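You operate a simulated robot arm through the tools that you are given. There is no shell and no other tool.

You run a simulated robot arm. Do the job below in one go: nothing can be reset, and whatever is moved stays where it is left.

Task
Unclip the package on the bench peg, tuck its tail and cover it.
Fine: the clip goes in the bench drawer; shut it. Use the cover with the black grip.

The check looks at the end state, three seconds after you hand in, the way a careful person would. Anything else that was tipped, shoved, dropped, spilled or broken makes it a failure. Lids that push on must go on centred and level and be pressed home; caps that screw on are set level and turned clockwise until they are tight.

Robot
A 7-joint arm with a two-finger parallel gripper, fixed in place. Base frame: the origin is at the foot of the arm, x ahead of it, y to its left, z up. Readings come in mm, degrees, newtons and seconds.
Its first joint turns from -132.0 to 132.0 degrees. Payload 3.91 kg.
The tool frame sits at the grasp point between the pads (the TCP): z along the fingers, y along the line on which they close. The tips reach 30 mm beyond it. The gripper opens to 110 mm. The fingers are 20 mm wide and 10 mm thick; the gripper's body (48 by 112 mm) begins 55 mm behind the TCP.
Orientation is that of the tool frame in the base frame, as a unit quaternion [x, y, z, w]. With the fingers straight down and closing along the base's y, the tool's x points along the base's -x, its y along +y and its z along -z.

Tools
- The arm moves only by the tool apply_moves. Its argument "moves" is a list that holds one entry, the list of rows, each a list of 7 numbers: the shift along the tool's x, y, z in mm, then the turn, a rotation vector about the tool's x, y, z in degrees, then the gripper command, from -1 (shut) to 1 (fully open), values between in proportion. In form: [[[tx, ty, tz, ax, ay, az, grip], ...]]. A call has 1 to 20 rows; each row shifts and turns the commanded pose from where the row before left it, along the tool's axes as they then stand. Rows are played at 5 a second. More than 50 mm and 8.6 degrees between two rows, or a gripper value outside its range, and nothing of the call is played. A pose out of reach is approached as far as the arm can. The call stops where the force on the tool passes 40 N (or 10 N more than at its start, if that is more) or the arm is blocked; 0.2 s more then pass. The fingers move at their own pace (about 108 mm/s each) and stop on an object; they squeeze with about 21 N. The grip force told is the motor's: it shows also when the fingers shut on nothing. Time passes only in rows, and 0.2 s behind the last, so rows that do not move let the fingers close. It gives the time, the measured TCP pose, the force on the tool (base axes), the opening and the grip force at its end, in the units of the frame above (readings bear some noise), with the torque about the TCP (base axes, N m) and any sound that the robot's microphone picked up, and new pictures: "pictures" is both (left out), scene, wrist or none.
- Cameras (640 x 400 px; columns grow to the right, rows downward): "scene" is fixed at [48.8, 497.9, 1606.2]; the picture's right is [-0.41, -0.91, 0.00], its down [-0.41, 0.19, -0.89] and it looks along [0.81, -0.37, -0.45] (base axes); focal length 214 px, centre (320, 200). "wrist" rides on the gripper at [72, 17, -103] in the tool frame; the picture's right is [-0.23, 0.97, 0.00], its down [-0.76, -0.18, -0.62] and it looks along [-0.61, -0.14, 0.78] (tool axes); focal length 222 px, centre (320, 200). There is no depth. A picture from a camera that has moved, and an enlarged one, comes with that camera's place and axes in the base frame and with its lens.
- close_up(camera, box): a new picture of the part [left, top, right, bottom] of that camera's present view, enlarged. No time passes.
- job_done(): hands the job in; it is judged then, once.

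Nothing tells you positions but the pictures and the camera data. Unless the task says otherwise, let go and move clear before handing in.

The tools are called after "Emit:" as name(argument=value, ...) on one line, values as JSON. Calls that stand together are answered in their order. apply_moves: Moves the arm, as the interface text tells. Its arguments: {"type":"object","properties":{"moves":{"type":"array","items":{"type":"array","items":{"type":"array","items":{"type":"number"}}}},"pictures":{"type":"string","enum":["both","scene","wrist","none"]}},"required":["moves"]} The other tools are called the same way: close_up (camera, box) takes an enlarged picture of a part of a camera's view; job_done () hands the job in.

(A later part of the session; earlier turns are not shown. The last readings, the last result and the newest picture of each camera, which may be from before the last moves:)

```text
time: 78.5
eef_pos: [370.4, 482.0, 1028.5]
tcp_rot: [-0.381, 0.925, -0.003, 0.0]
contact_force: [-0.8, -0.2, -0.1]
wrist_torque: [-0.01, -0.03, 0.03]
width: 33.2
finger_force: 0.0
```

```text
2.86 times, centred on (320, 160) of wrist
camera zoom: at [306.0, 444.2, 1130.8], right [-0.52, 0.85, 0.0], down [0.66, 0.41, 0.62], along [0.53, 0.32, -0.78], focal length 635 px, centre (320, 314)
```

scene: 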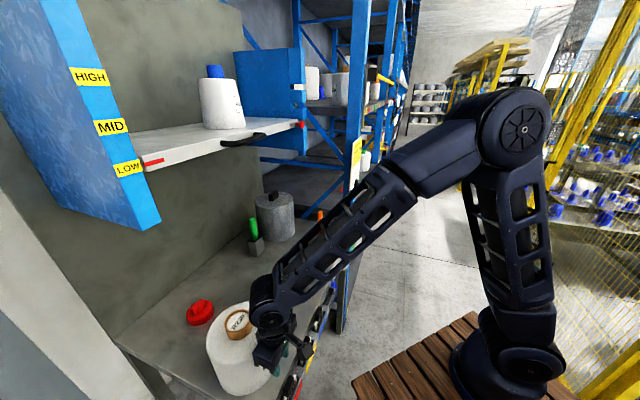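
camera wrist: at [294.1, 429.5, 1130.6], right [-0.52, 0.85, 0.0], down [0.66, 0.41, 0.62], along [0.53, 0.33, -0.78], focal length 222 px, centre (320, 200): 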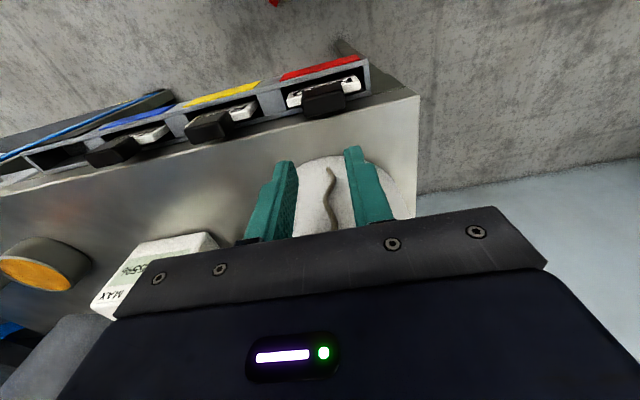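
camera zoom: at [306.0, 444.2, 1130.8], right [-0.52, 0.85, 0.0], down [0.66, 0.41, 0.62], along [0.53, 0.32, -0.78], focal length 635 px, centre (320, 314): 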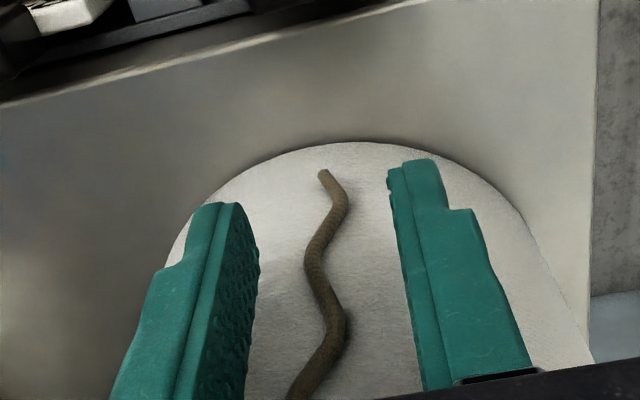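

Emit:
apply_moves(moves=[[[-3, 0, 0, 0, 0, 0, -0.4], [-2, 0, 0, 0, 0, 0, -0.4], [0, 0, 0, 0, 0, 0, -1], [0, 0, 0, 0, 0, 0, -1], [0, 0, 0, 0, 0, 0, -1]]])

Emit:
close_up(camera="wrist", box=[250, 90, 390, 230])

```text
time: 79.7
eef_pos: [373.2, 486.1, 1028.7]
tcp_rot: [-0.381, 0.924, -0.002, 0.0]
contact_force: [-0.8, 0.0, -0.2]
wrist_torque: [0.0, 0.03, 0.01]
width: 0.1
finger_force: 21.3
camera wrist: at [309.5, 448.1, 1130.9], right [-0.52, 0.85, 0.0], down [0.66, 0.41, 0.62], along [0.53, 0.32, -0.78], focal length 222 px, centre (320, 200)
```

scene: 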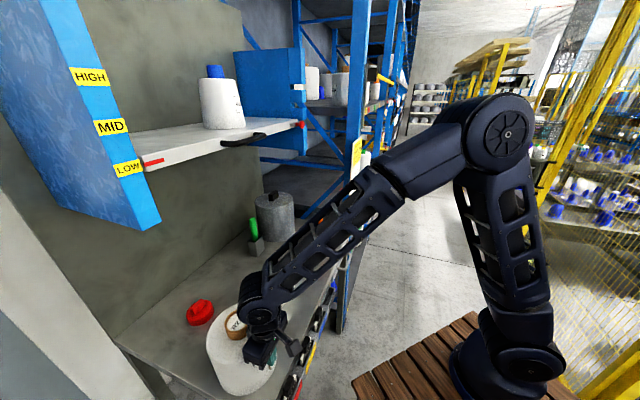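
wrist: 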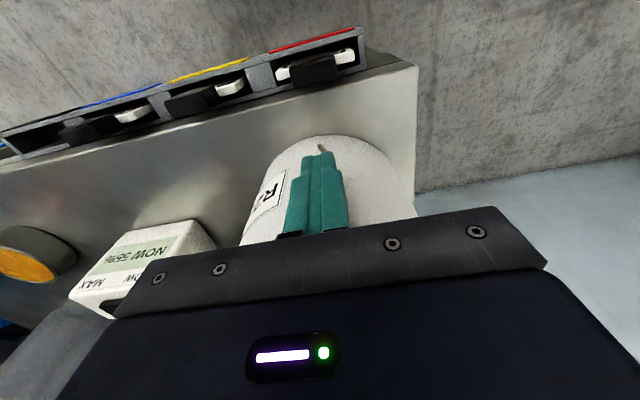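

```text
2.86 times, centred on (320, 160) of wrist
camera zoom: at [309.5, 448.1, 1130.9], right [-0.52, 0.85, 0.0], down [0.66, 0.41, 0.62], along [0.53, 0.32, -0.78], focal length 635 px, centre (320, 314)
```

zoom: 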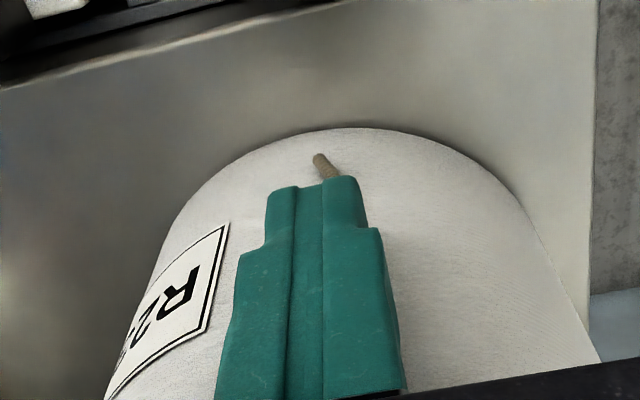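

Emit:
apply_moves(moves=[[[0, 0, -10, 0, 0, 0, -1], [0, 0, -10, 0, 0, 0, -1], [0, 0, -10, 0, 0, 0, -1]]])

Emit:
close_up(camera="wrist", box=[250, 90, 390, 230])

Emit:
close_up(camera="scene", box=[210, 300, 290, 390])

```text
time: 80.5
eef_pos: [372.4, 485.2, 1059.4]
tcp_rot: [-0.38, 0.925, -0.001, 0.001]
contact_force: [0.5, 0.5, 0.6]
wrist_torque: [-0.02, 0.0, 0.04]
width: 0.1
finger_force: 20.7
camera wrist: at [309.9, 447.6, 1161.1], right [-0.52, 0.85, 0.0], down [0.66, 0.41, 0.62], along [0.53, 0.33, -0.78], focal length 222 px, centre (320, 200)
```

scene: 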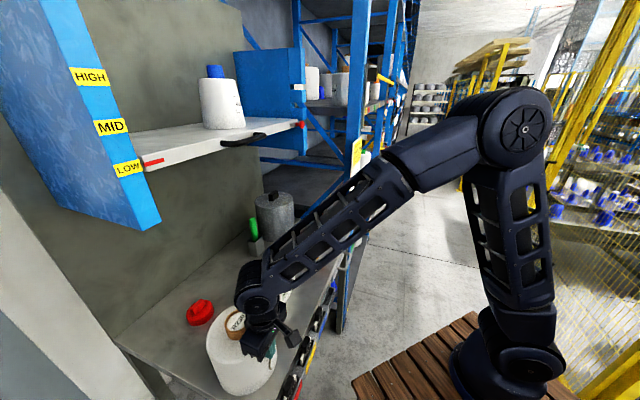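
wrist: 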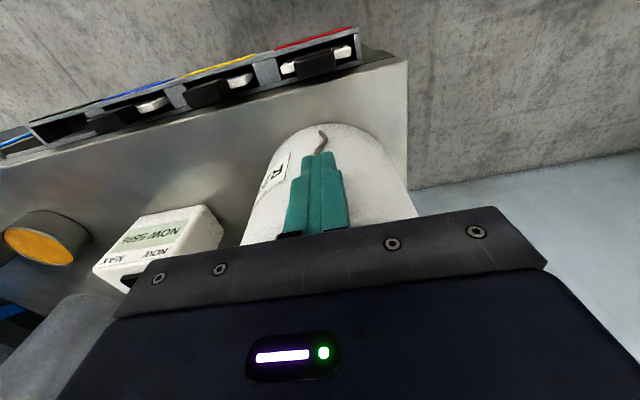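

```text
2.86 times, centred on (320, 160) of wrist
camera zoom: at [309.9, 447.6, 1161.1], right [-0.52, 0.85, 0.0], down [0.66, 0.41, 0.62], along [0.53, 0.33, -0.78], focal length 635 px, centre (320, 314)
```

zoom: 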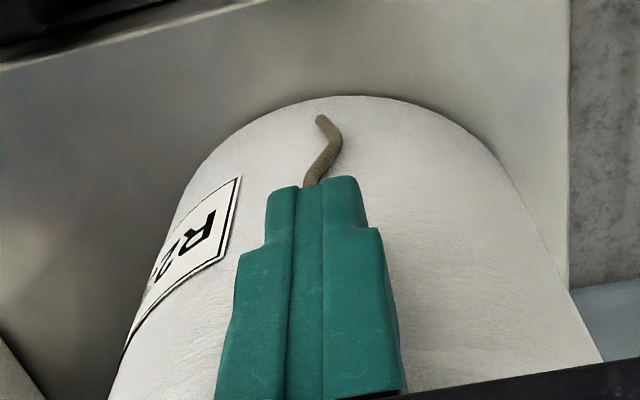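

```text
4.44 times, centred on (250, 345) of scene
camera zoom: at [48.8, 497.9, 1606.2], right [-0.41, -0.91, 0.0], down [-0.41, 0.19, -0.89], along [0.81, -0.37, -0.45], focal length 953 px, centre (631, -444)
```

zoom: 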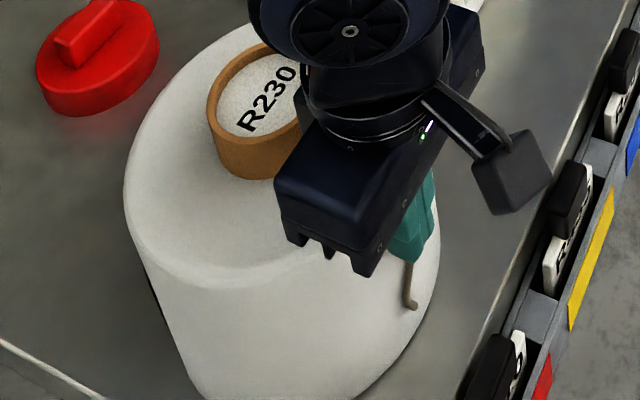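

The tail doesn't follow a pinch, so I'll look around for guidance (signs, tool shapes) before trying anything else.

Emit:
close_up(camera="scene", box=[400, 60, 640, 240])

Emit:
close_up(camera="scene", box=[0, 200, 200, 400])

Emit:
close_up(camera="scene", box=[230, 0, 420, 130])

Emit:
close_up(camera="scene", box=[330, 280, 640, 400])

```text
2.22 times, centred on (520, 150) of scene
camera zoom: at [48.8, 497.9, 1606.2], right [-0.41, -0.91, 0.0], down [-0.41, 0.19, -0.89], along [0.81, -0.37, -0.45], focal length 477 px, centre (-124, 311)
```

zoom: 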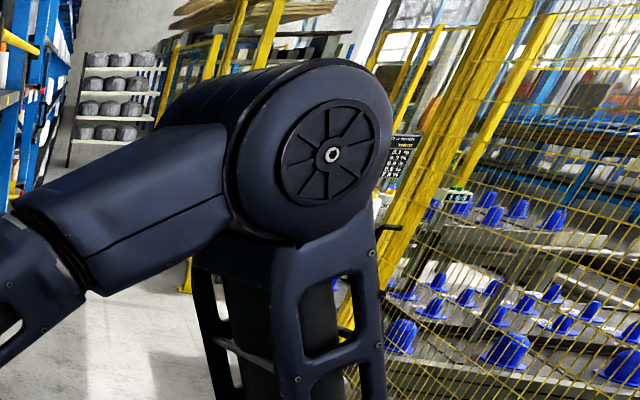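

```text
2.00 times, centred on (100, 300) of scene
camera zoom: at [48.8, 497.9, 1606.2], right [-0.41, -0.91, 0.0], down [-0.41, 0.19, -0.89], along [0.81, -0.37, -0.45], focal length 429 px, centre (760, 0)
```

zoom: 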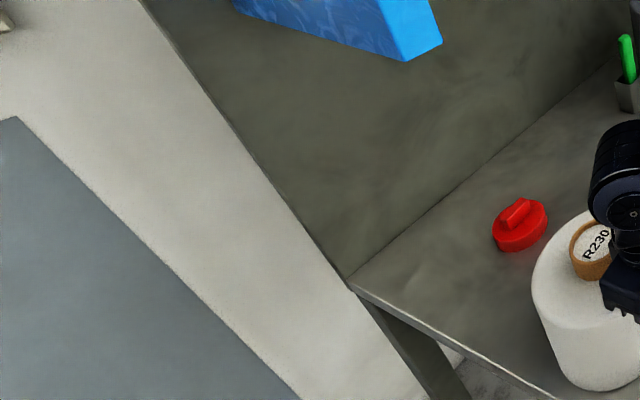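

```text
3.08 times, centred on (325, 65) of scene
camera zoom: at [48.8, 497.9, 1606.2], right [-0.41, -0.91, 0.0], down [-0.41, 0.19, -0.89], along [0.81, -0.37, -0.45], focal length 660 px, centre (305, 615)
```

zoom: 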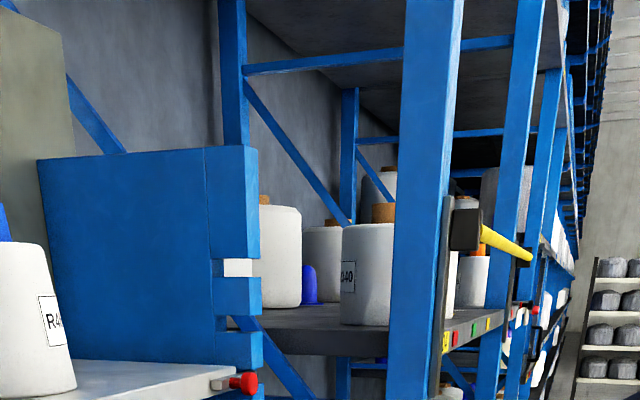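

```text
2.06 times, centred on (485, 340) of scene
camera zoom: at [48.8, 497.9, 1606.2], right [-0.41, -0.91, 0.0], down [-0.41, 0.19, -0.89], along [0.81, -0.37, -0.45], focal length 443 px, centre (-21, -89)
```

zoom: 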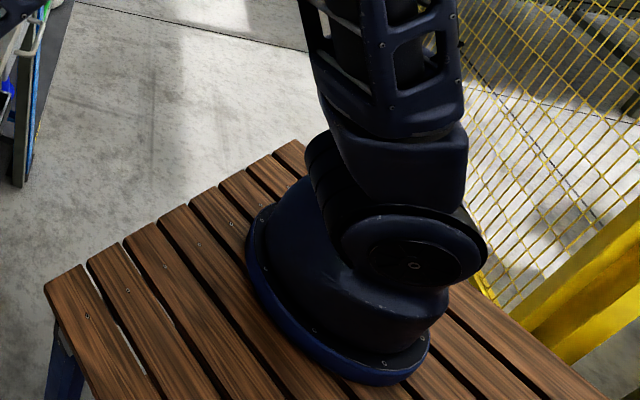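

Emit:
close_up(camera="scene", box=[540, 105, 590, 150])

Emit:
close_up(camera="scene", box=[185, 55, 255, 140])

Emit:
close_up(camera="scene", box=[340, 50, 420, 240])

Emit:
close_up(camera="scene", box=[240, 205, 280, 260])

```text
8.89 times, centred on (565, 128) of scene
camera zoom: at [48.8, 497.9, 1606.2], right [-0.41, -0.91, 0.0], down [-0.41, 0.19, -0.89], along [0.81, -0.37, -0.45], focal length 1906 px, centre (-1858, 844)
```

zoom: 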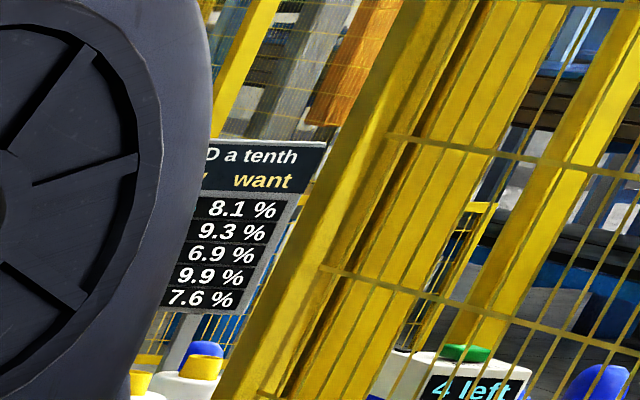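

```text
4.71 times, centred on (220, 98) of scene
camera zoom: at [48.8, 497.9, 1606.2], right [-0.41, -0.91, 0.0], down [-0.41, 0.19, -0.89], along [0.81, -0.37, -0.45], focal length 1009 px, centre (791, 682)
```

zoom: 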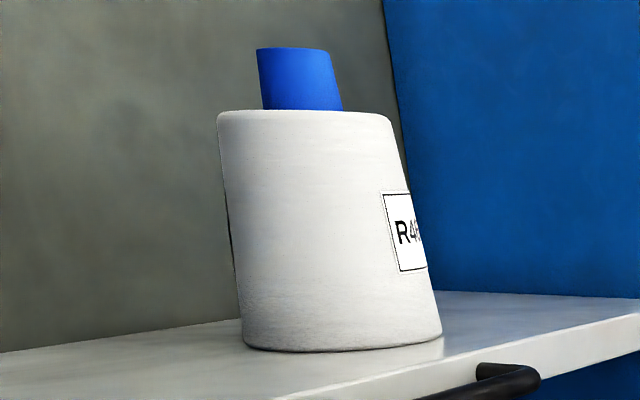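

```text
2.11 times, centred on (380, 145) of scene
camera zoom: at [48.8, 497.9, 1606.2], right [-0.41, -0.91, 0.0], down [-0.41, 0.19, -0.89], along [0.81, -0.37, -0.45], focal length 452 px, centre (194, 316)
```

zoom: 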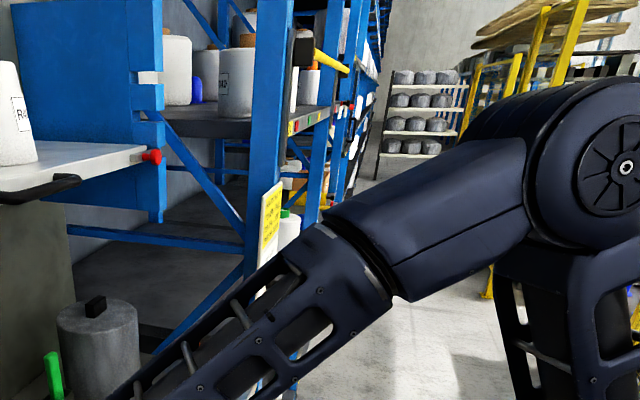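

```text
7.27 times, centred on (260, 232) of scene
camera zoom: at [48.8, 497.9, 1606.2], right [-0.41, -0.91, 0.0], down [-0.41, 0.19, -0.89], along [0.81, -0.37, -0.45], focal length 1560 px, centre (756, -36)
```

zoom: 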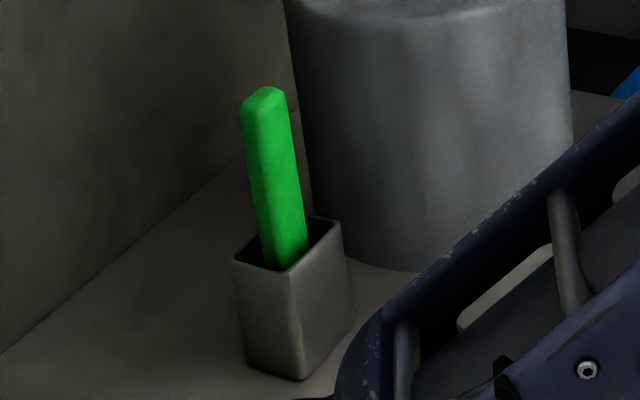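

No written guidance on tucking. I'll try nudging the tail: press it gently with closed fingertips where it lies on the package top, and watch whether it responds.

Emit:
apply_moves(moves=[[[0, 0, -30, 0, 0, 0, -1], [0, 0, -25, 0, 0, 0, -1], [-24, -4, 0, 0, 0, 0, -1], [0, 0, 8, 0, 0, 0, -1], [0, 0, 3, 0, 0, 0, -1], [0, 0, 2, 0, 0, 0, -1], [0, 0, 1, 0, 0, 0, -1]]])

Emit:
close_up(camera="wrist", box=[250, 90, 390, 230])

Emit:
close_up(camera="scene", box=[210, 300, 290, 390])

```text
time: 82.1
eef_pos: [392.7, 499.7, 1099.4]
tcp_rot: [-0.381, 0.925, 0.0, 0.003]
contact_force: [3.4, 0.5, 22.9]
wrist_torque: [-0.13, 0.02, 0.06]
width: 0.0
finger_force: 21.3
camera wrist: at [330.1, 461.1, 1202.4], right [-0.52, 0.85, 0.0], down [0.66, 0.41, 0.63], along [0.53, 0.33, -0.78], focal length 222 px, centre (320, 200)
```

scene: 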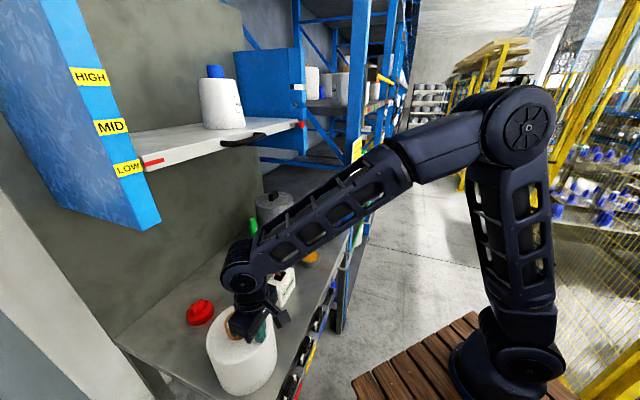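
wrist: 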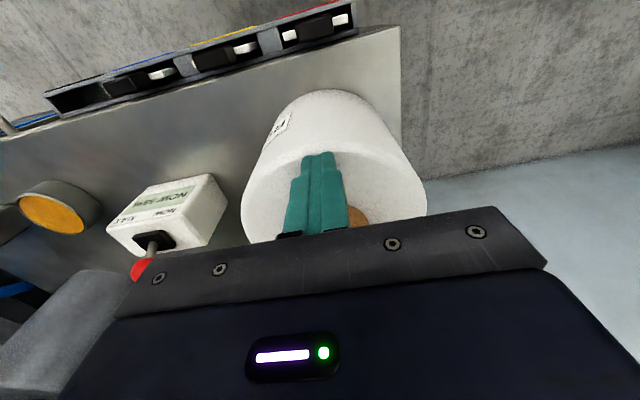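

```text
2.86 times, centred on (320, 160) of wrist
camera zoom: at [330.1, 461.1, 1202.4], right [-0.52, 0.85, 0.0], down [0.66, 0.41, 0.63], along [0.53, 0.33, -0.78], focal length 635 px, centre (320, 314)
```

zoom: 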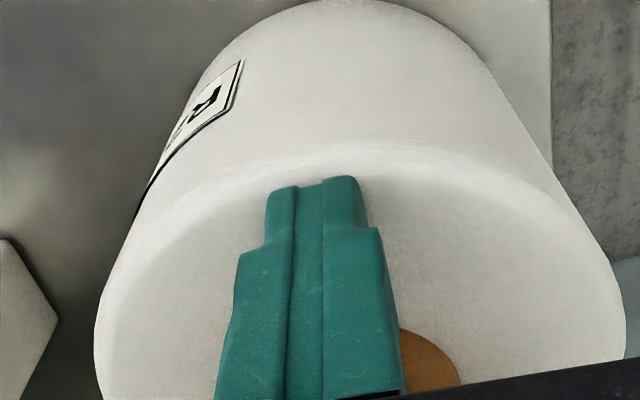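

```text
4.44 times, centred on (250, 345) of scene
camera zoom: at [48.8, 497.9, 1606.2], right [-0.41, -0.91, 0.0], down [-0.41, 0.19, -0.89], along [0.81, -0.37, -0.45], focal length 953 px, centre (631, -444)
```

zoom: 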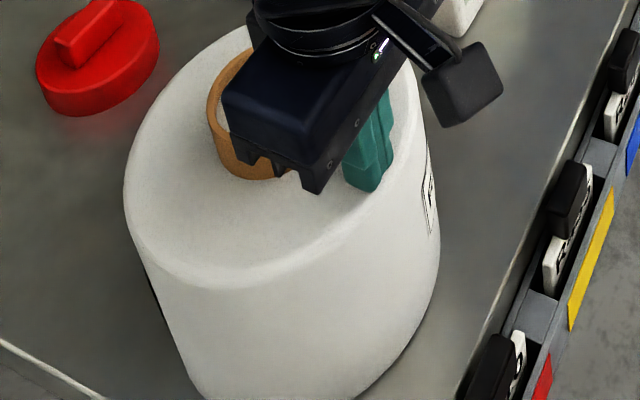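

Pressing with closed fingertips tucked the tail: it no longer hangs down the front. I'll lift off and verify.

Emit:
apply_moves(moves=[[[0, 0, -10, 0, 0, 0, -1], [0, 0, -30, 0, 0, 0, -1], [10, 0, -40, 0, 0, 0, -1], [30, 0, -10, 0, 0, 0, -1], [30, 0, 0, 0, 0, 0, -1]]])

Emit:
close_up(camera="wrist", box=[240, 70, 420, 230])

Emit:
close_up(camera="scene", box=[200, 295, 290, 400])

```text
time: 83.3
eef_pos: [344.8, 450.2, 1185.7]
tcp_rot: [-0.381, 0.925, -0.002, 0.0]
contact_force: [-0.2, 0.5, -1.5]
wrist_torque: [-0.03, 0.03, 0.02]
width: 0.0
finger_force: 20.8
camera wrist: at [280.9, 412.9, 1289.4], right [-0.52, 0.85, 0.0], down [0.66, 0.41, 0.62], along [0.53, 0.32, -0.78], focal length 222 px, centre (320, 200)
```

scene: 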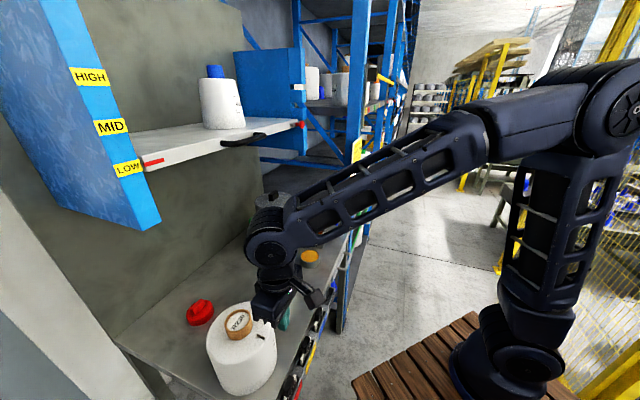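
wrist: 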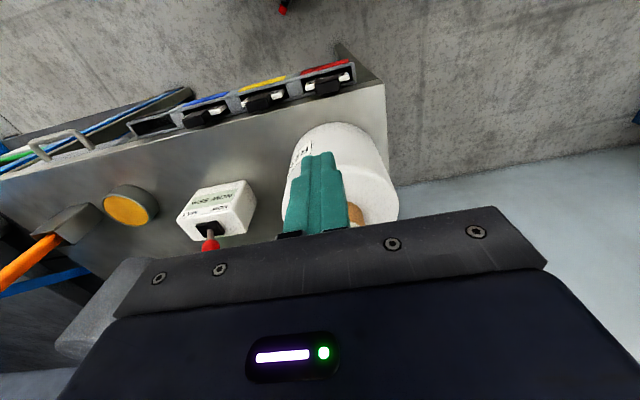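

```text
2.50 times, centred on (330, 150) of wrist
camera zoom: at [280.9, 412.9, 1289.4], right [-0.52, 0.85, 0.0], down [0.66, 0.41, 0.62], along [0.53, 0.32, -0.78], focal length 555 px, centre (295, 325)
```

zoom: 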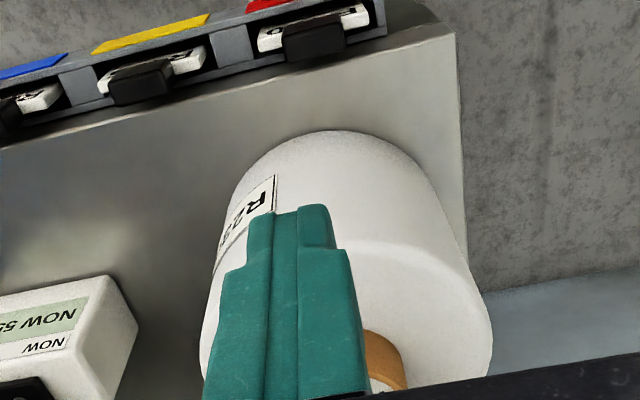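

```text
3.81 times, centred on (245, 348) of scene
camera zoom: at [48.8, 497.9, 1606.2], right [-0.41, -0.91, 0.0], down [-0.41, 0.19, -0.89], along [0.81, -0.37, -0.45], focal length 817 px, centre (606, -362)
```

zoom: 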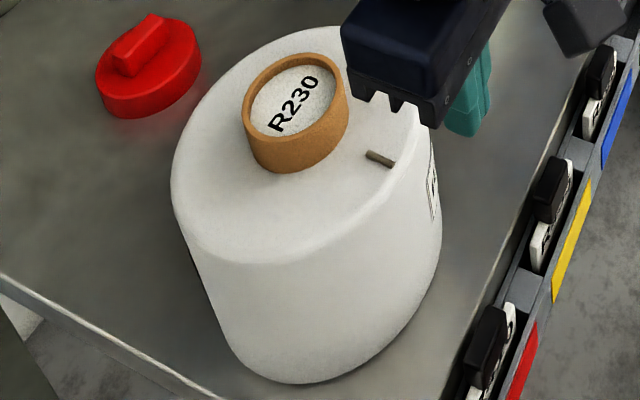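

The tail is tucked: only a short stub remains on top. Next is the grey cover with the black grip; let me look at it closely to plan the pick.

Emit:
close_up(camera="scene", box=[245, 180, 305, 245])

Emit:
close_up(camera="wrist", box=[0, 170, 240, 380])

```text
6.15 times, centred on (275, 212) of scene
camera zoom: at [48.8, 497.9, 1606.2], right [-0.41, -0.91, 0.0], down [-0.41, 0.19, -0.89], along [0.81, -0.37, -0.45], focal length 1320 px, centre (597, 123)
```

zoom: 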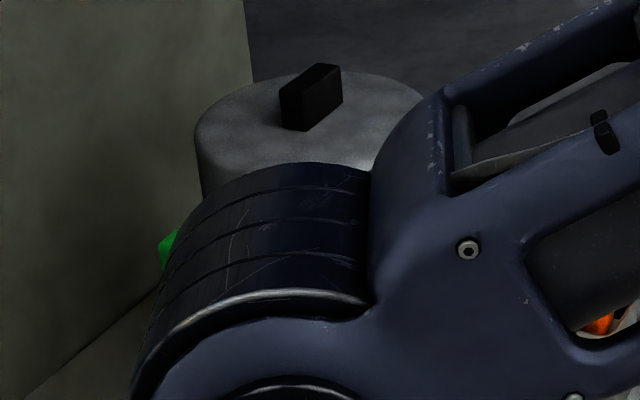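

```text
1.90 times, centred on (120, 275) of wrist
camera zoom: at [280.9, 412.9, 1289.4], right [-0.52, 0.85, 0.0], down [0.66, 0.41, 0.62], along [0.53, 0.32, -0.78], focal length 423 px, centre (701, 57)
```

zoom: 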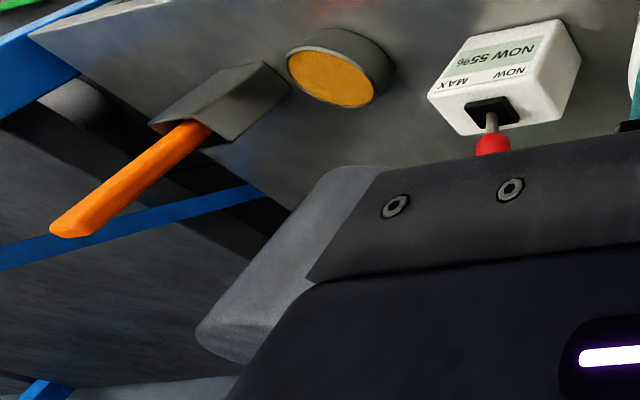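

The grip is a block about 52 × 25 mm, 36 mm tall, with its long side pointing roughly az -62°. It's beyond vertical reach, so I'll approach with the tool tilted outward; first I'll move along the front of the bench and turn.

Emit:
apply_moves(moves=[[[0, -42.5, -6.4, 0, 0, 0, 0.5], [0, -42.5, -6.4, 0, 0, 0, 0.5], [0, -42.5, -6.4, 0, 0, 0, 0.5], [0, -42.5, -6.4, 0, 0, 0, 0.5], [0, -42.5, -6.4, 0, 0, 0, 0.5], [0, -42.5, -6.4, 0, 0, 0, 0.5], [0, -42.5, -6.4, 0, 0, 0, 0.5], [0, -42.5, -6.4, 0, 0, 0, 0.5], [0, -42.5, -6.4, 0, 0, 0, 0.5], [0, -42.5, -6.4, 0, 0, 0, 0.5], [0, 0, 0, 0, 0, 8.5, 0.5], [0, 0, 0, 0, 0, 8.5, 0.5], [0, 0, 0, 0, -8, 0, 0.5], [0, 0, 0, 0, -8, 0, 0.5], [0, 0, 0, 0, -8, 0, 0.5], [0, 0, 0, 0, -8, 0, 0.5], [0, 0, 0, 0, -8, 0, 0.5], [0, 0, 0, 0, -8, 0, 0.5]]])

```text
time: 87.1
eef_pos: [642.7, 148.4, 1254.5]
tcp_rot: [-0.219, 0.886, 0.096, 0.398]
contact_force: [1.1, -0.1, -0.5]
wrist_torque: [0.04, 0.0, 0.04]
width: 82.4
finger_force: 0.1
camera wrist: at [524.7, 106.1, 1268.7], right [-0.32, 0.93, 0.17], down [0.12, -0.13, 0.98], along [0.94, 0.33, -0.07], focal length 222 px, centre (320, 200)
```

scene: 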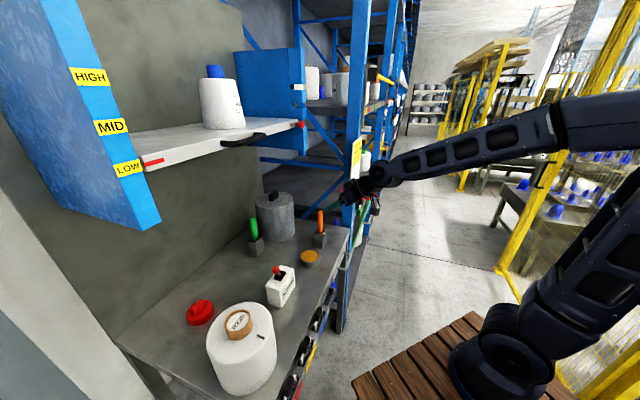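
wrist: 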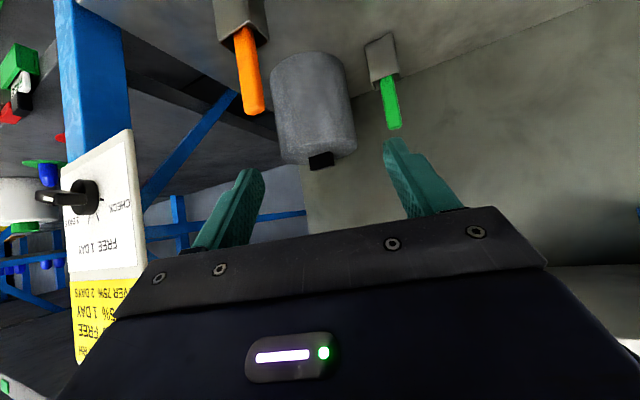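

Emit:
close_up(camera="wrist", box=[200, 0, 440, 210])

Emit:
close_up(camera="wrist", box=[270, 40, 370, 180])

Emit:
close_up(camera="scene", box=[245, 180, 305, 245])

```text
1.90 times, centred on (320, 105) of wrist
camera zoom: at [524.7, 106.1, 1268.7], right [-0.32, 0.93, 0.17], down [0.12, -0.13, 0.98], along [0.94, 0.33, -0.07], focal length 423 px, centre (320, 381)
```

zoom: 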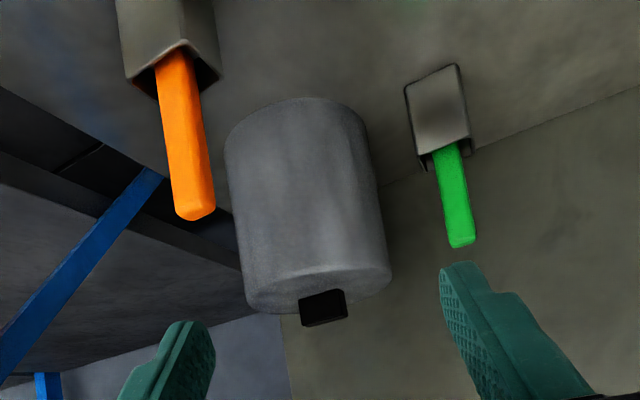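

```text
2.86 times, centred on (320, 110) of wrist
camera zoom: at [524.7, 106.1, 1268.7], right [-0.32, 0.93, 0.17], down [0.12, -0.13, 0.98], along [0.94, 0.33, -0.07], focal length 635 px, centre (320, 457)
```

zoom: 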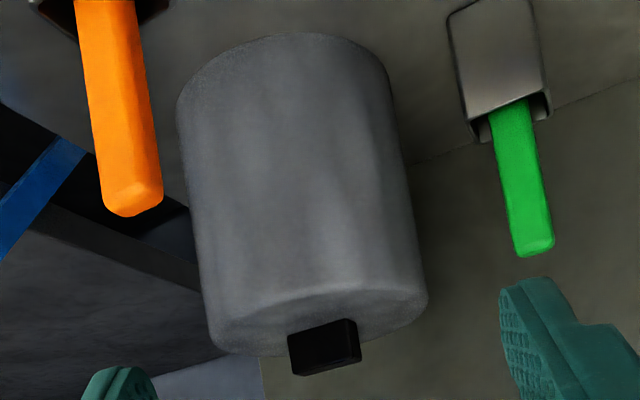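

```text
6.15 times, centred on (275, 212) of scene
camera zoom: at [48.8, 497.9, 1606.2], right [-0.41, -0.91, 0.0], down [-0.41, 0.19, -0.89], along [0.81, -0.37, -0.45], focal length 1320 px, centre (597, 123)
```

zoom: 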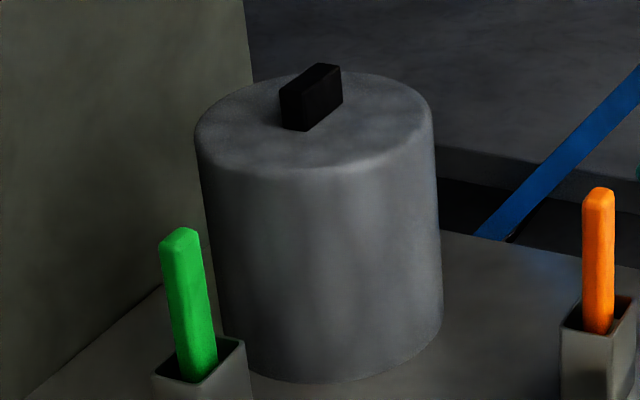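

Triangulation puts the grip's centre at about (1033, 305, 1137), aligned with the bench. I'll turn the tilted tool square to the bench and move to a stand-off point 150 mm back along the approach line.

Emit:
apply_moves(moves=[[[0, 0, 0, -6.2, 0, -5.6, 0.3], [0, 0, 0, -6.2, 0, -5.6, 0.3], [0, 0, 0, 0, -2, 0, 0.3], [-22.7, -23.6, 29.1, 0, 0, 0, 0.3], [-22.7, -23.6, 29.1, 0, 0, 0, 0.3], [-22.7, -23.6, 29.1, 0, 0, 0, 0.3], [-22.7, -23.6, 29.1, 0, 0, 0, 0.3], [-22.7, -23.6, 29.1, 0, 0, 0, 0.3], [-22.7, -23.6, 29.1, 0, 0, 0, 0.3]]])

Emit:
close_up(camera="wrist", box=[220, 20, 420, 220])

```text
time: 89.1
eef_pos: [900.6, 204.0, 1247.4]
tcp_rot: [-0.344, 0.838, 0.158, 0.393]
contact_force: [-1.0, -0.1, 0.8]
wrist_torque: [-0.06, 0.03, -0.03]
width: 71.8
finger_force: 0.1
camera wrist: at [799.4, 127.4, 1257.6], right [-0.58, 0.8, 0.17], down [0.13, -0.12, 0.98], along [0.81, 0.59, -0.04], focal length 222 px, centre (320, 200)
```

scene: 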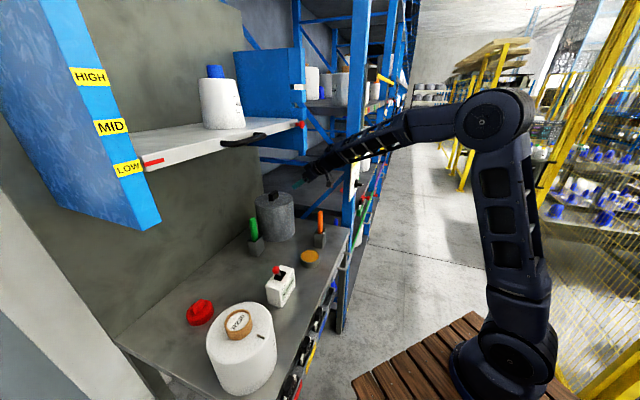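
wrist: 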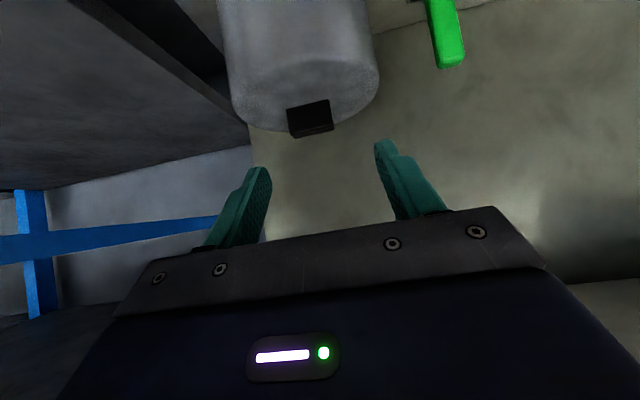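

```text
2.00 times, centred on (320, 120) of wrist
camera zoom: at [799.4, 127.4, 1257.6], right [-0.58, 0.8, 0.17], down [0.13, -0.12, 0.98], along [0.81, 0.59, -0.04], focal length 444 px, centre (320, 360)
```

zoom: 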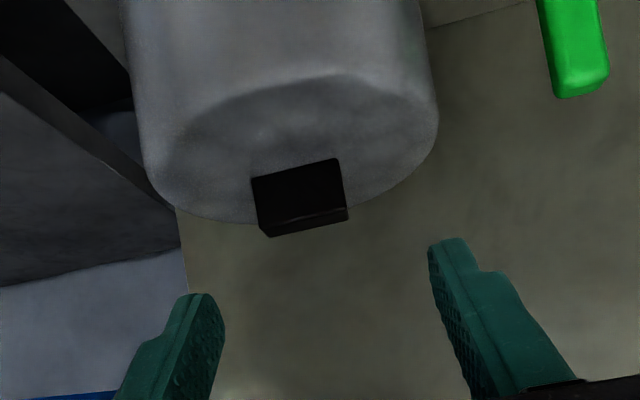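

The grip's long side is parallel to the bench front, matching my finger line; its centre refines to about (1032, 306, 1138). I'll align laterally and advance most of the way.

Emit:
apply_moves(moves=[[[-22.5, -19.1, 0, 0, 0, 0, 0.42], [0, 0, 35, 0, 0, 0, 0.42], [0, 0, 35, 0, 0, 0, 0.42], [0, 0, 30, 0, 0, 0, 0.42], [0, 0, 0, 0, 0, 0, 0.42]]])

Emit:
close_up(camera="wrist", box=[220, 20, 420, 240])

Emit:
close_up(camera="scene", box=[240, 150, 340, 250])

```text
time: 90.3
eef_pos: [979.1, 251.5, 1204.3]
tcp_rot: [-0.344, 0.839, 0.158, 0.392]
contact_force: [-0.4, -0.5, 0.3]
wrist_torque: [0.0, 0.02, -0.05]
width: 77.7
finger_force: 0.0
camera wrist: at [876.6, 176.0, 1213.6], right [-0.58, 0.8, 0.17], down [0.13, -0.12, 0.98], along [0.81, 0.59, -0.04], focal length 222 px, centre (320, 200)
```

scene: 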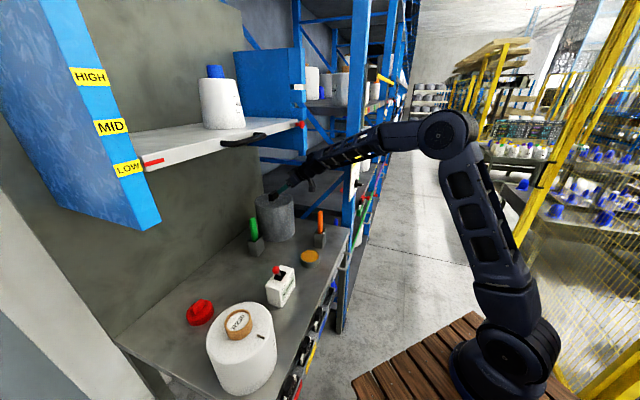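
wrist: 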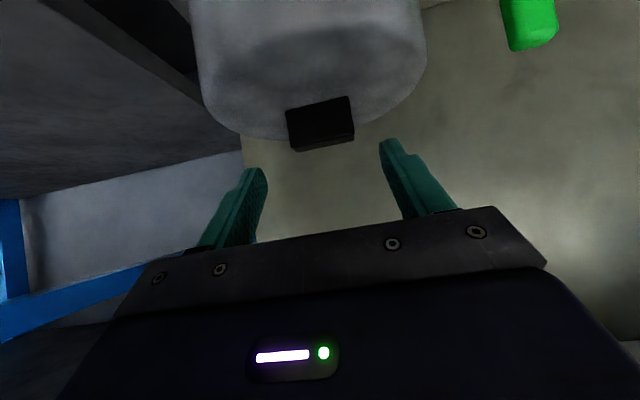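

```text
1.82 times, centred on (320, 130) of wrist
camera zoom: at [876.6, 176.0, 1213.6], right [-0.58, 0.8, 0.17], down [0.13, -0.12, 0.98], along [0.81, 0.59, -0.04], focal length 404 px, centre (320, 327)
```

zoom: 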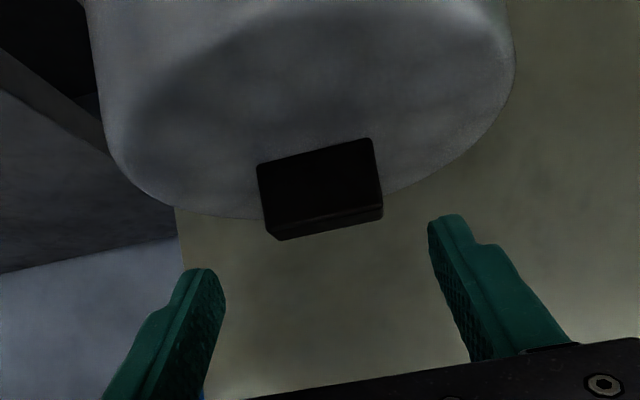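

```text
4.00 times, centred on (290, 200) of scene
camera zoom: at [48.8, 497.9, 1606.2], right [-0.41, -0.91, 0.0], down [-0.41, 0.19, -0.89], along [0.81, -0.37, -0.45], focal length 858 px, centre (440, 200)
```

zoom: 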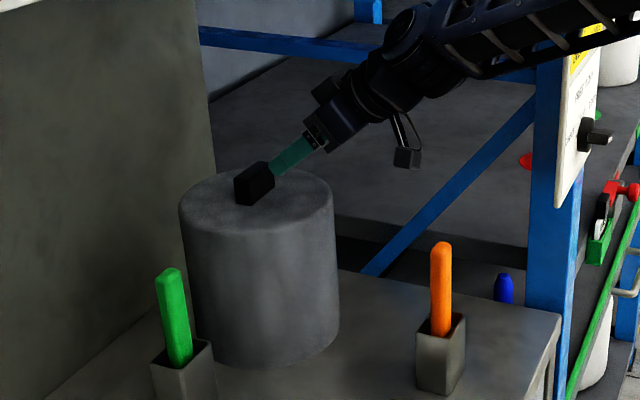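

Emit:
apply_moves(moves=[[[1.6, 0, 30, 0, 0, 0, 0.42], [1.6, 0, 20, 0, 0, 0, 0.42], [0, 0, 14, 0, 0, 0, 0.42], [0, 0, 6, 0, 0, 0, 0.42], [0, 0, 4, 0, 0, 0, 0.42], [0, 0, 0, 0, 0, 0, 0.42]]])

Emit:
close_up(camera="wrist", box=[220, 60, 420, 240])

Emit:
close_up(camera="scene", box=[250, 170, 320, 240])

```text
time: 91.7
eef_pos: [1017.2, 289.9, 1150.1]
tcp_rot: [-0.345, 0.839, 0.158, 0.391]
contact_force: [-0.4, 0.4, -0.1]
wrist_torque: [0.01, 0.01, -0.03]
width: 78.1
finger_force: 0.1
camera wrist: at [915.6, 215.5, 1161.3], right [-0.58, 0.8, 0.17], down [0.13, -0.12, 0.98], along [0.81, 0.59, -0.04], focal length 222 px, centre (320, 200)
```

scene: 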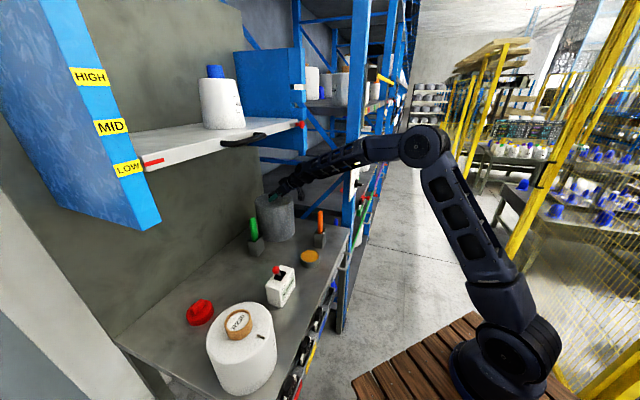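
wrist: 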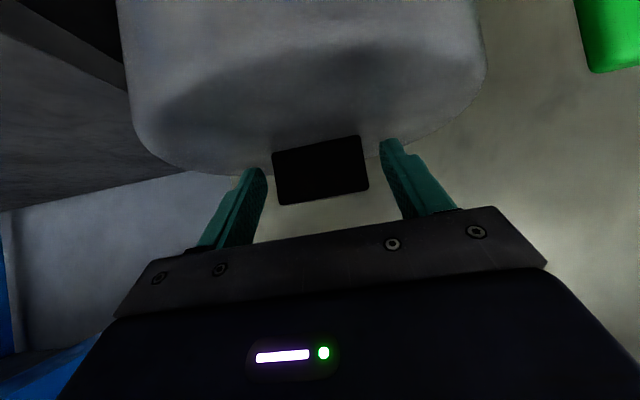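

```text
2.22 times, centred on (320, 150) of wrist
camera zoom: at [915.6, 215.5, 1161.3], right [-0.58, 0.8, 0.17], down [0.13, -0.12, 0.98], along [0.81, 0.59, -0.04], focal length 494 px, centre (320, 311)
```

zoom: 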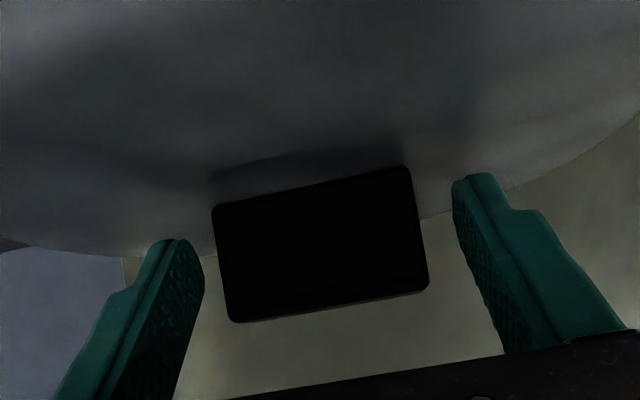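

```text
5.71 times, centred on (285, 205) of scene
camera zoom: at [48.8, 497.9, 1606.2], right [-0.41, -0.91, 0.0], down [-0.41, 0.19, -0.89], along [0.81, -0.37, -0.45], focal length 1226 px, centre (520, 171)
```

zoom: 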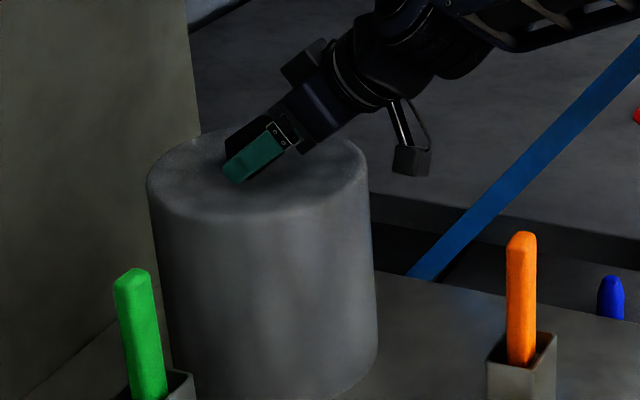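

The fingers flank the grip block. Closing now.

Emit:
apply_moves(moves=[[[0, 0, 2, 0, 0, 0, 0.42], [0, 0, 0, 0, 0, 0, -1], [0, 0, 0, 0, 0, 0, -1], [0, 0, 0, 0, 0, 0, -1]]])

Emit:
close_up(camera="wrist", box=[220, 60, 420, 240])

```text
time: 92.7
eef_pos: [1017.9, 292.0, 1149.8]
tcp_rot: [-0.345, 0.838, 0.158, 0.392]
contact_force: [-0.2, -0.3, 0.2]
wrist_torque: [-0.03, 0.01, -0.02]
width: 59.2
finger_force: 20.8
camera wrist: at [916.6, 216.5, 1160.2], right [-0.58, 0.8, 0.17], down [0.13, -0.12, 0.98], along [0.81, 0.59, -0.04], focal length 222 px, centre (320, 200)
```

scene: 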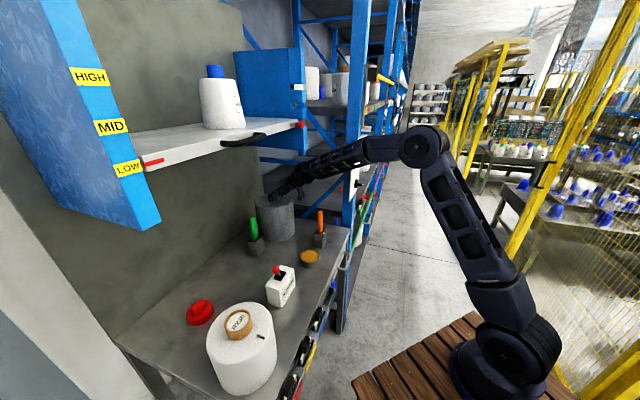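
wrist: 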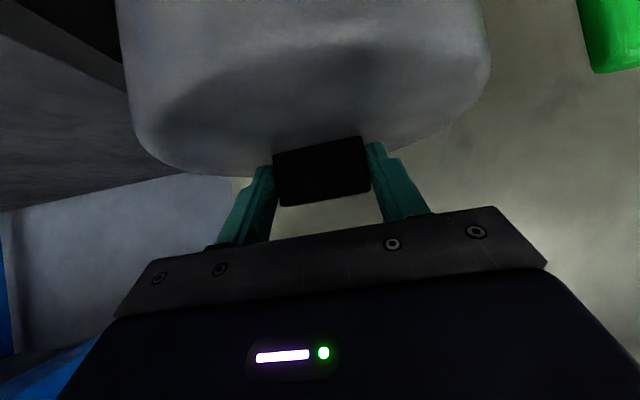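

```text
2.22 times, centred on (320, 150) of wrist
camera zoom: at [916.6, 216.5, 1160.2], right [-0.58, 0.8, 0.17], down [0.13, -0.12, 0.98], along [0.81, 0.59, -0.04], focal length 494 px, centre (320, 311)
```

zoom: 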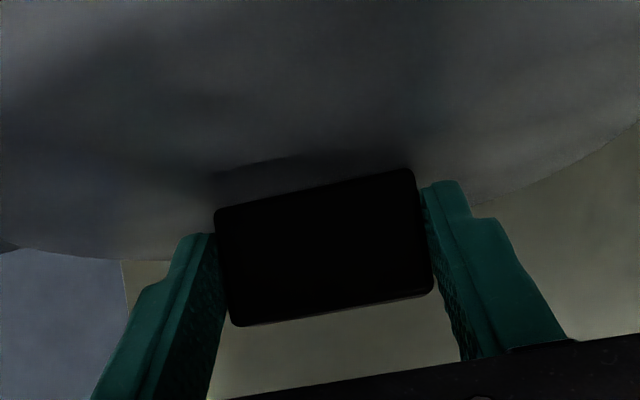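

The block is held (59 mm wide). I'll lift a little and check the weight and that the cover stays level.

Emit:
apply_moves(moves=[[[-3.1, 0, -2.6, 0, 0, 0, -1], [-3.8, 0, -3.2, 0, 0, 0, -1], [-5.4, 0, -4.5, 0, 0, 0, -1], [0, 0, 0, 0, 0, 0, -1]]])

Emit:
close_up(camera="scene", box=[240, 170, 330, 250])

Emit:
close_up(camera="wrist", box=[220, 60, 420, 240])

```text
time: 93.7
eef_pos: [1019.3, 291.7, 1162.9]
tcp_rot: [-0.344, 0.838, 0.159, 0.392]
contact_force: [0.6, 0.5, -1.9]
wrist_torque: [-0.03, 0.03, 0.03]
width: 59.6
finger_force: 20.9
camera wrist: at [916.7, 217.0, 1174.4], right [-0.58, 0.8, 0.17], down [0.13, -0.12, 0.98], along [0.81, 0.59, -0.04], focal length 222 px, centre (320, 200)
```

scene: 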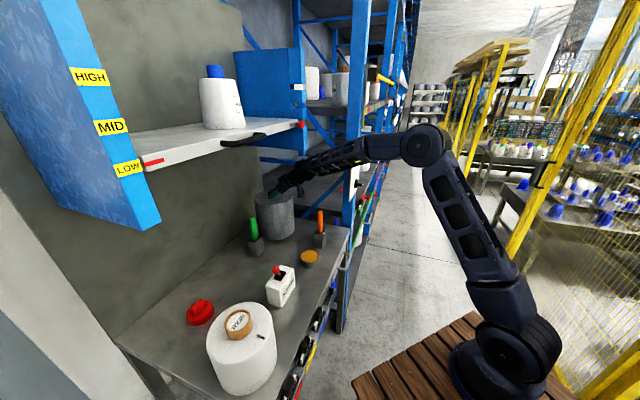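
wrist: 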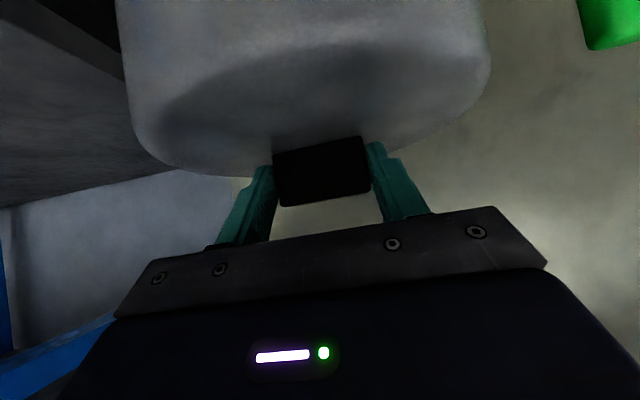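

```text
5.00 times, centred on (285, 210) of scene
camera zoom: at [48.8, 497.9, 1606.2], right [-0.41, -0.91, 0.0], down [-0.41, 0.19, -0.89], along [0.81, -0.37, -0.45], focal length 1072 px, centre (495, 150)
```

zoom: 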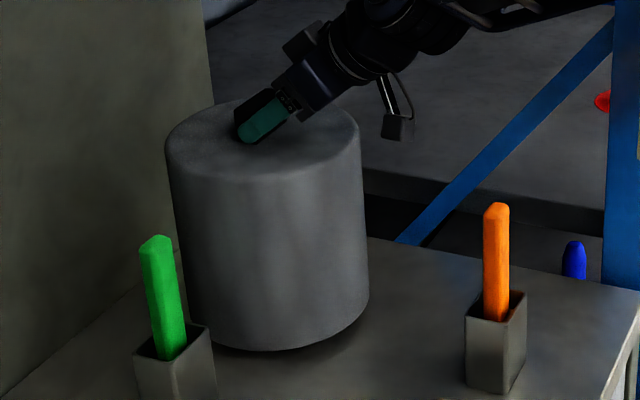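

```text
2.22 times, centred on (320, 150) of wrist
camera zoom: at [916.7, 217.0, 1174.4], right [-0.58, 0.8, 0.17], down [0.13, -0.12, 0.98], along [0.81, 0.59, -0.04], focal length 494 px, centre (320, 311)
```

zoom: 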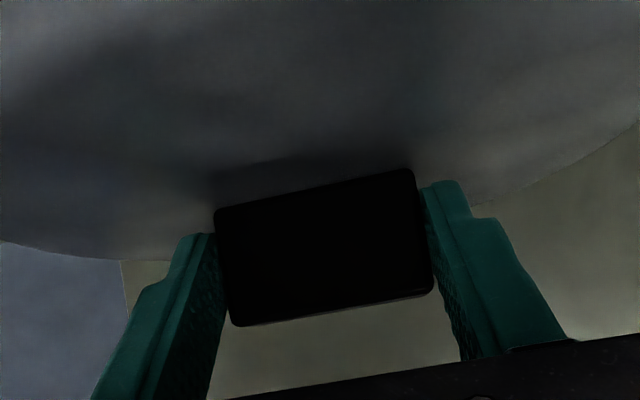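

The cover is light (about 2 N) and hangs level. I'll raise it a bit more and carry it out between the two tool holders, keeping clear of both.

Emit:
apply_moves(moves=[[[-10.7, 0, -9, 0, 0, 0, -1], [-10.7, 0, -9, 0, 0, 0, -1], [-10.7, 0, -9, 0, 0, 0, -1], [13.7, 8, -16.5, 0, 0, 0, -1], [13.7, 8, -16.5, 0, 0, 0, -1], [13.7, 8, -16.5, 0, 0, 0, -1], [13.7, 8, -16.5, 0, 0, 0, -1], [9.7, 25, -11.8, 0, 0, 0, -1], [9.7, 25, -11.8, 0, 0, 0, -1], [9.7, 25, -11.8, 0, 0, 0, -1], [9.7, 25, -11.8, 0, 0, 0, -1]]])

Emit:
close_up(camera="scene", box=[220, 140, 360, 280])

```text
time: 96.1
eef_pos: [819.1, 283.6, 1208.3]
tcp_rot: [-0.343, 0.839, 0.158, 0.392]
contact_force: [-0.4, -0.2, -1.3]
wrist_torque: [0.03, -0.02, -0.01]
width: 59.4
finger_force: 21.0
camera wrist: at [717.8, 209.3, 1218.0], right [-0.58, 0.8, 0.17], down [0.13, -0.11, 0.98], along [0.81, 0.59, -0.04], focal length 222 px, centre (320, 200)
```

scene: 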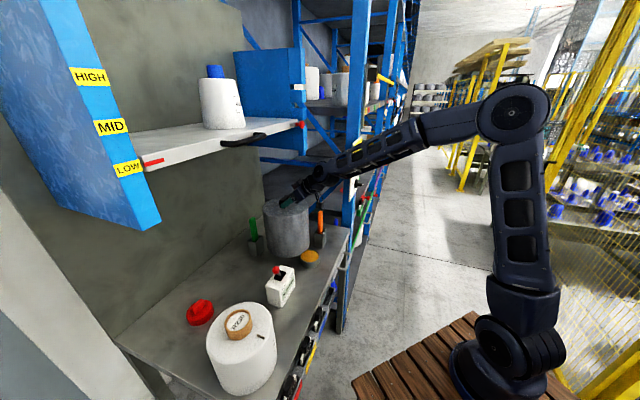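
wrist: 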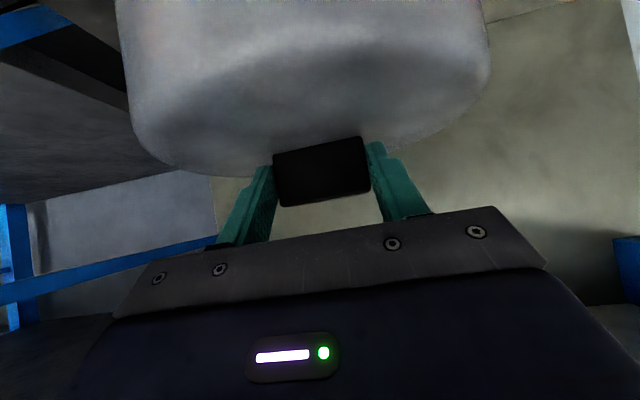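

```text
2.86 times, centred on (290, 210) of scene
camera zoom: at [48.8, 497.9, 1606.2], right [-0.41, -0.91, 0.0], down [-0.41, 0.19, -0.89], along [0.81, -0.37, -0.45], focal length 613 px, centre (406, 171)
```

zoom: 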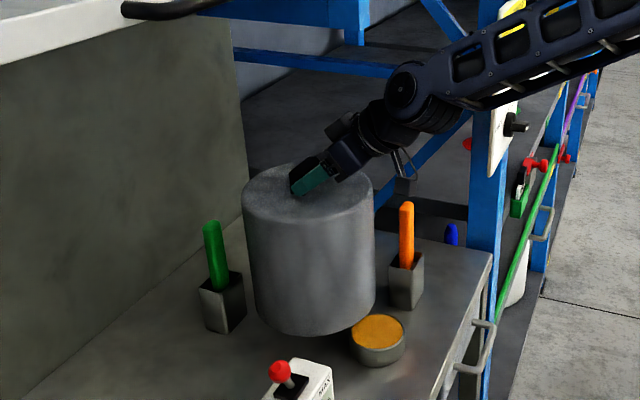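

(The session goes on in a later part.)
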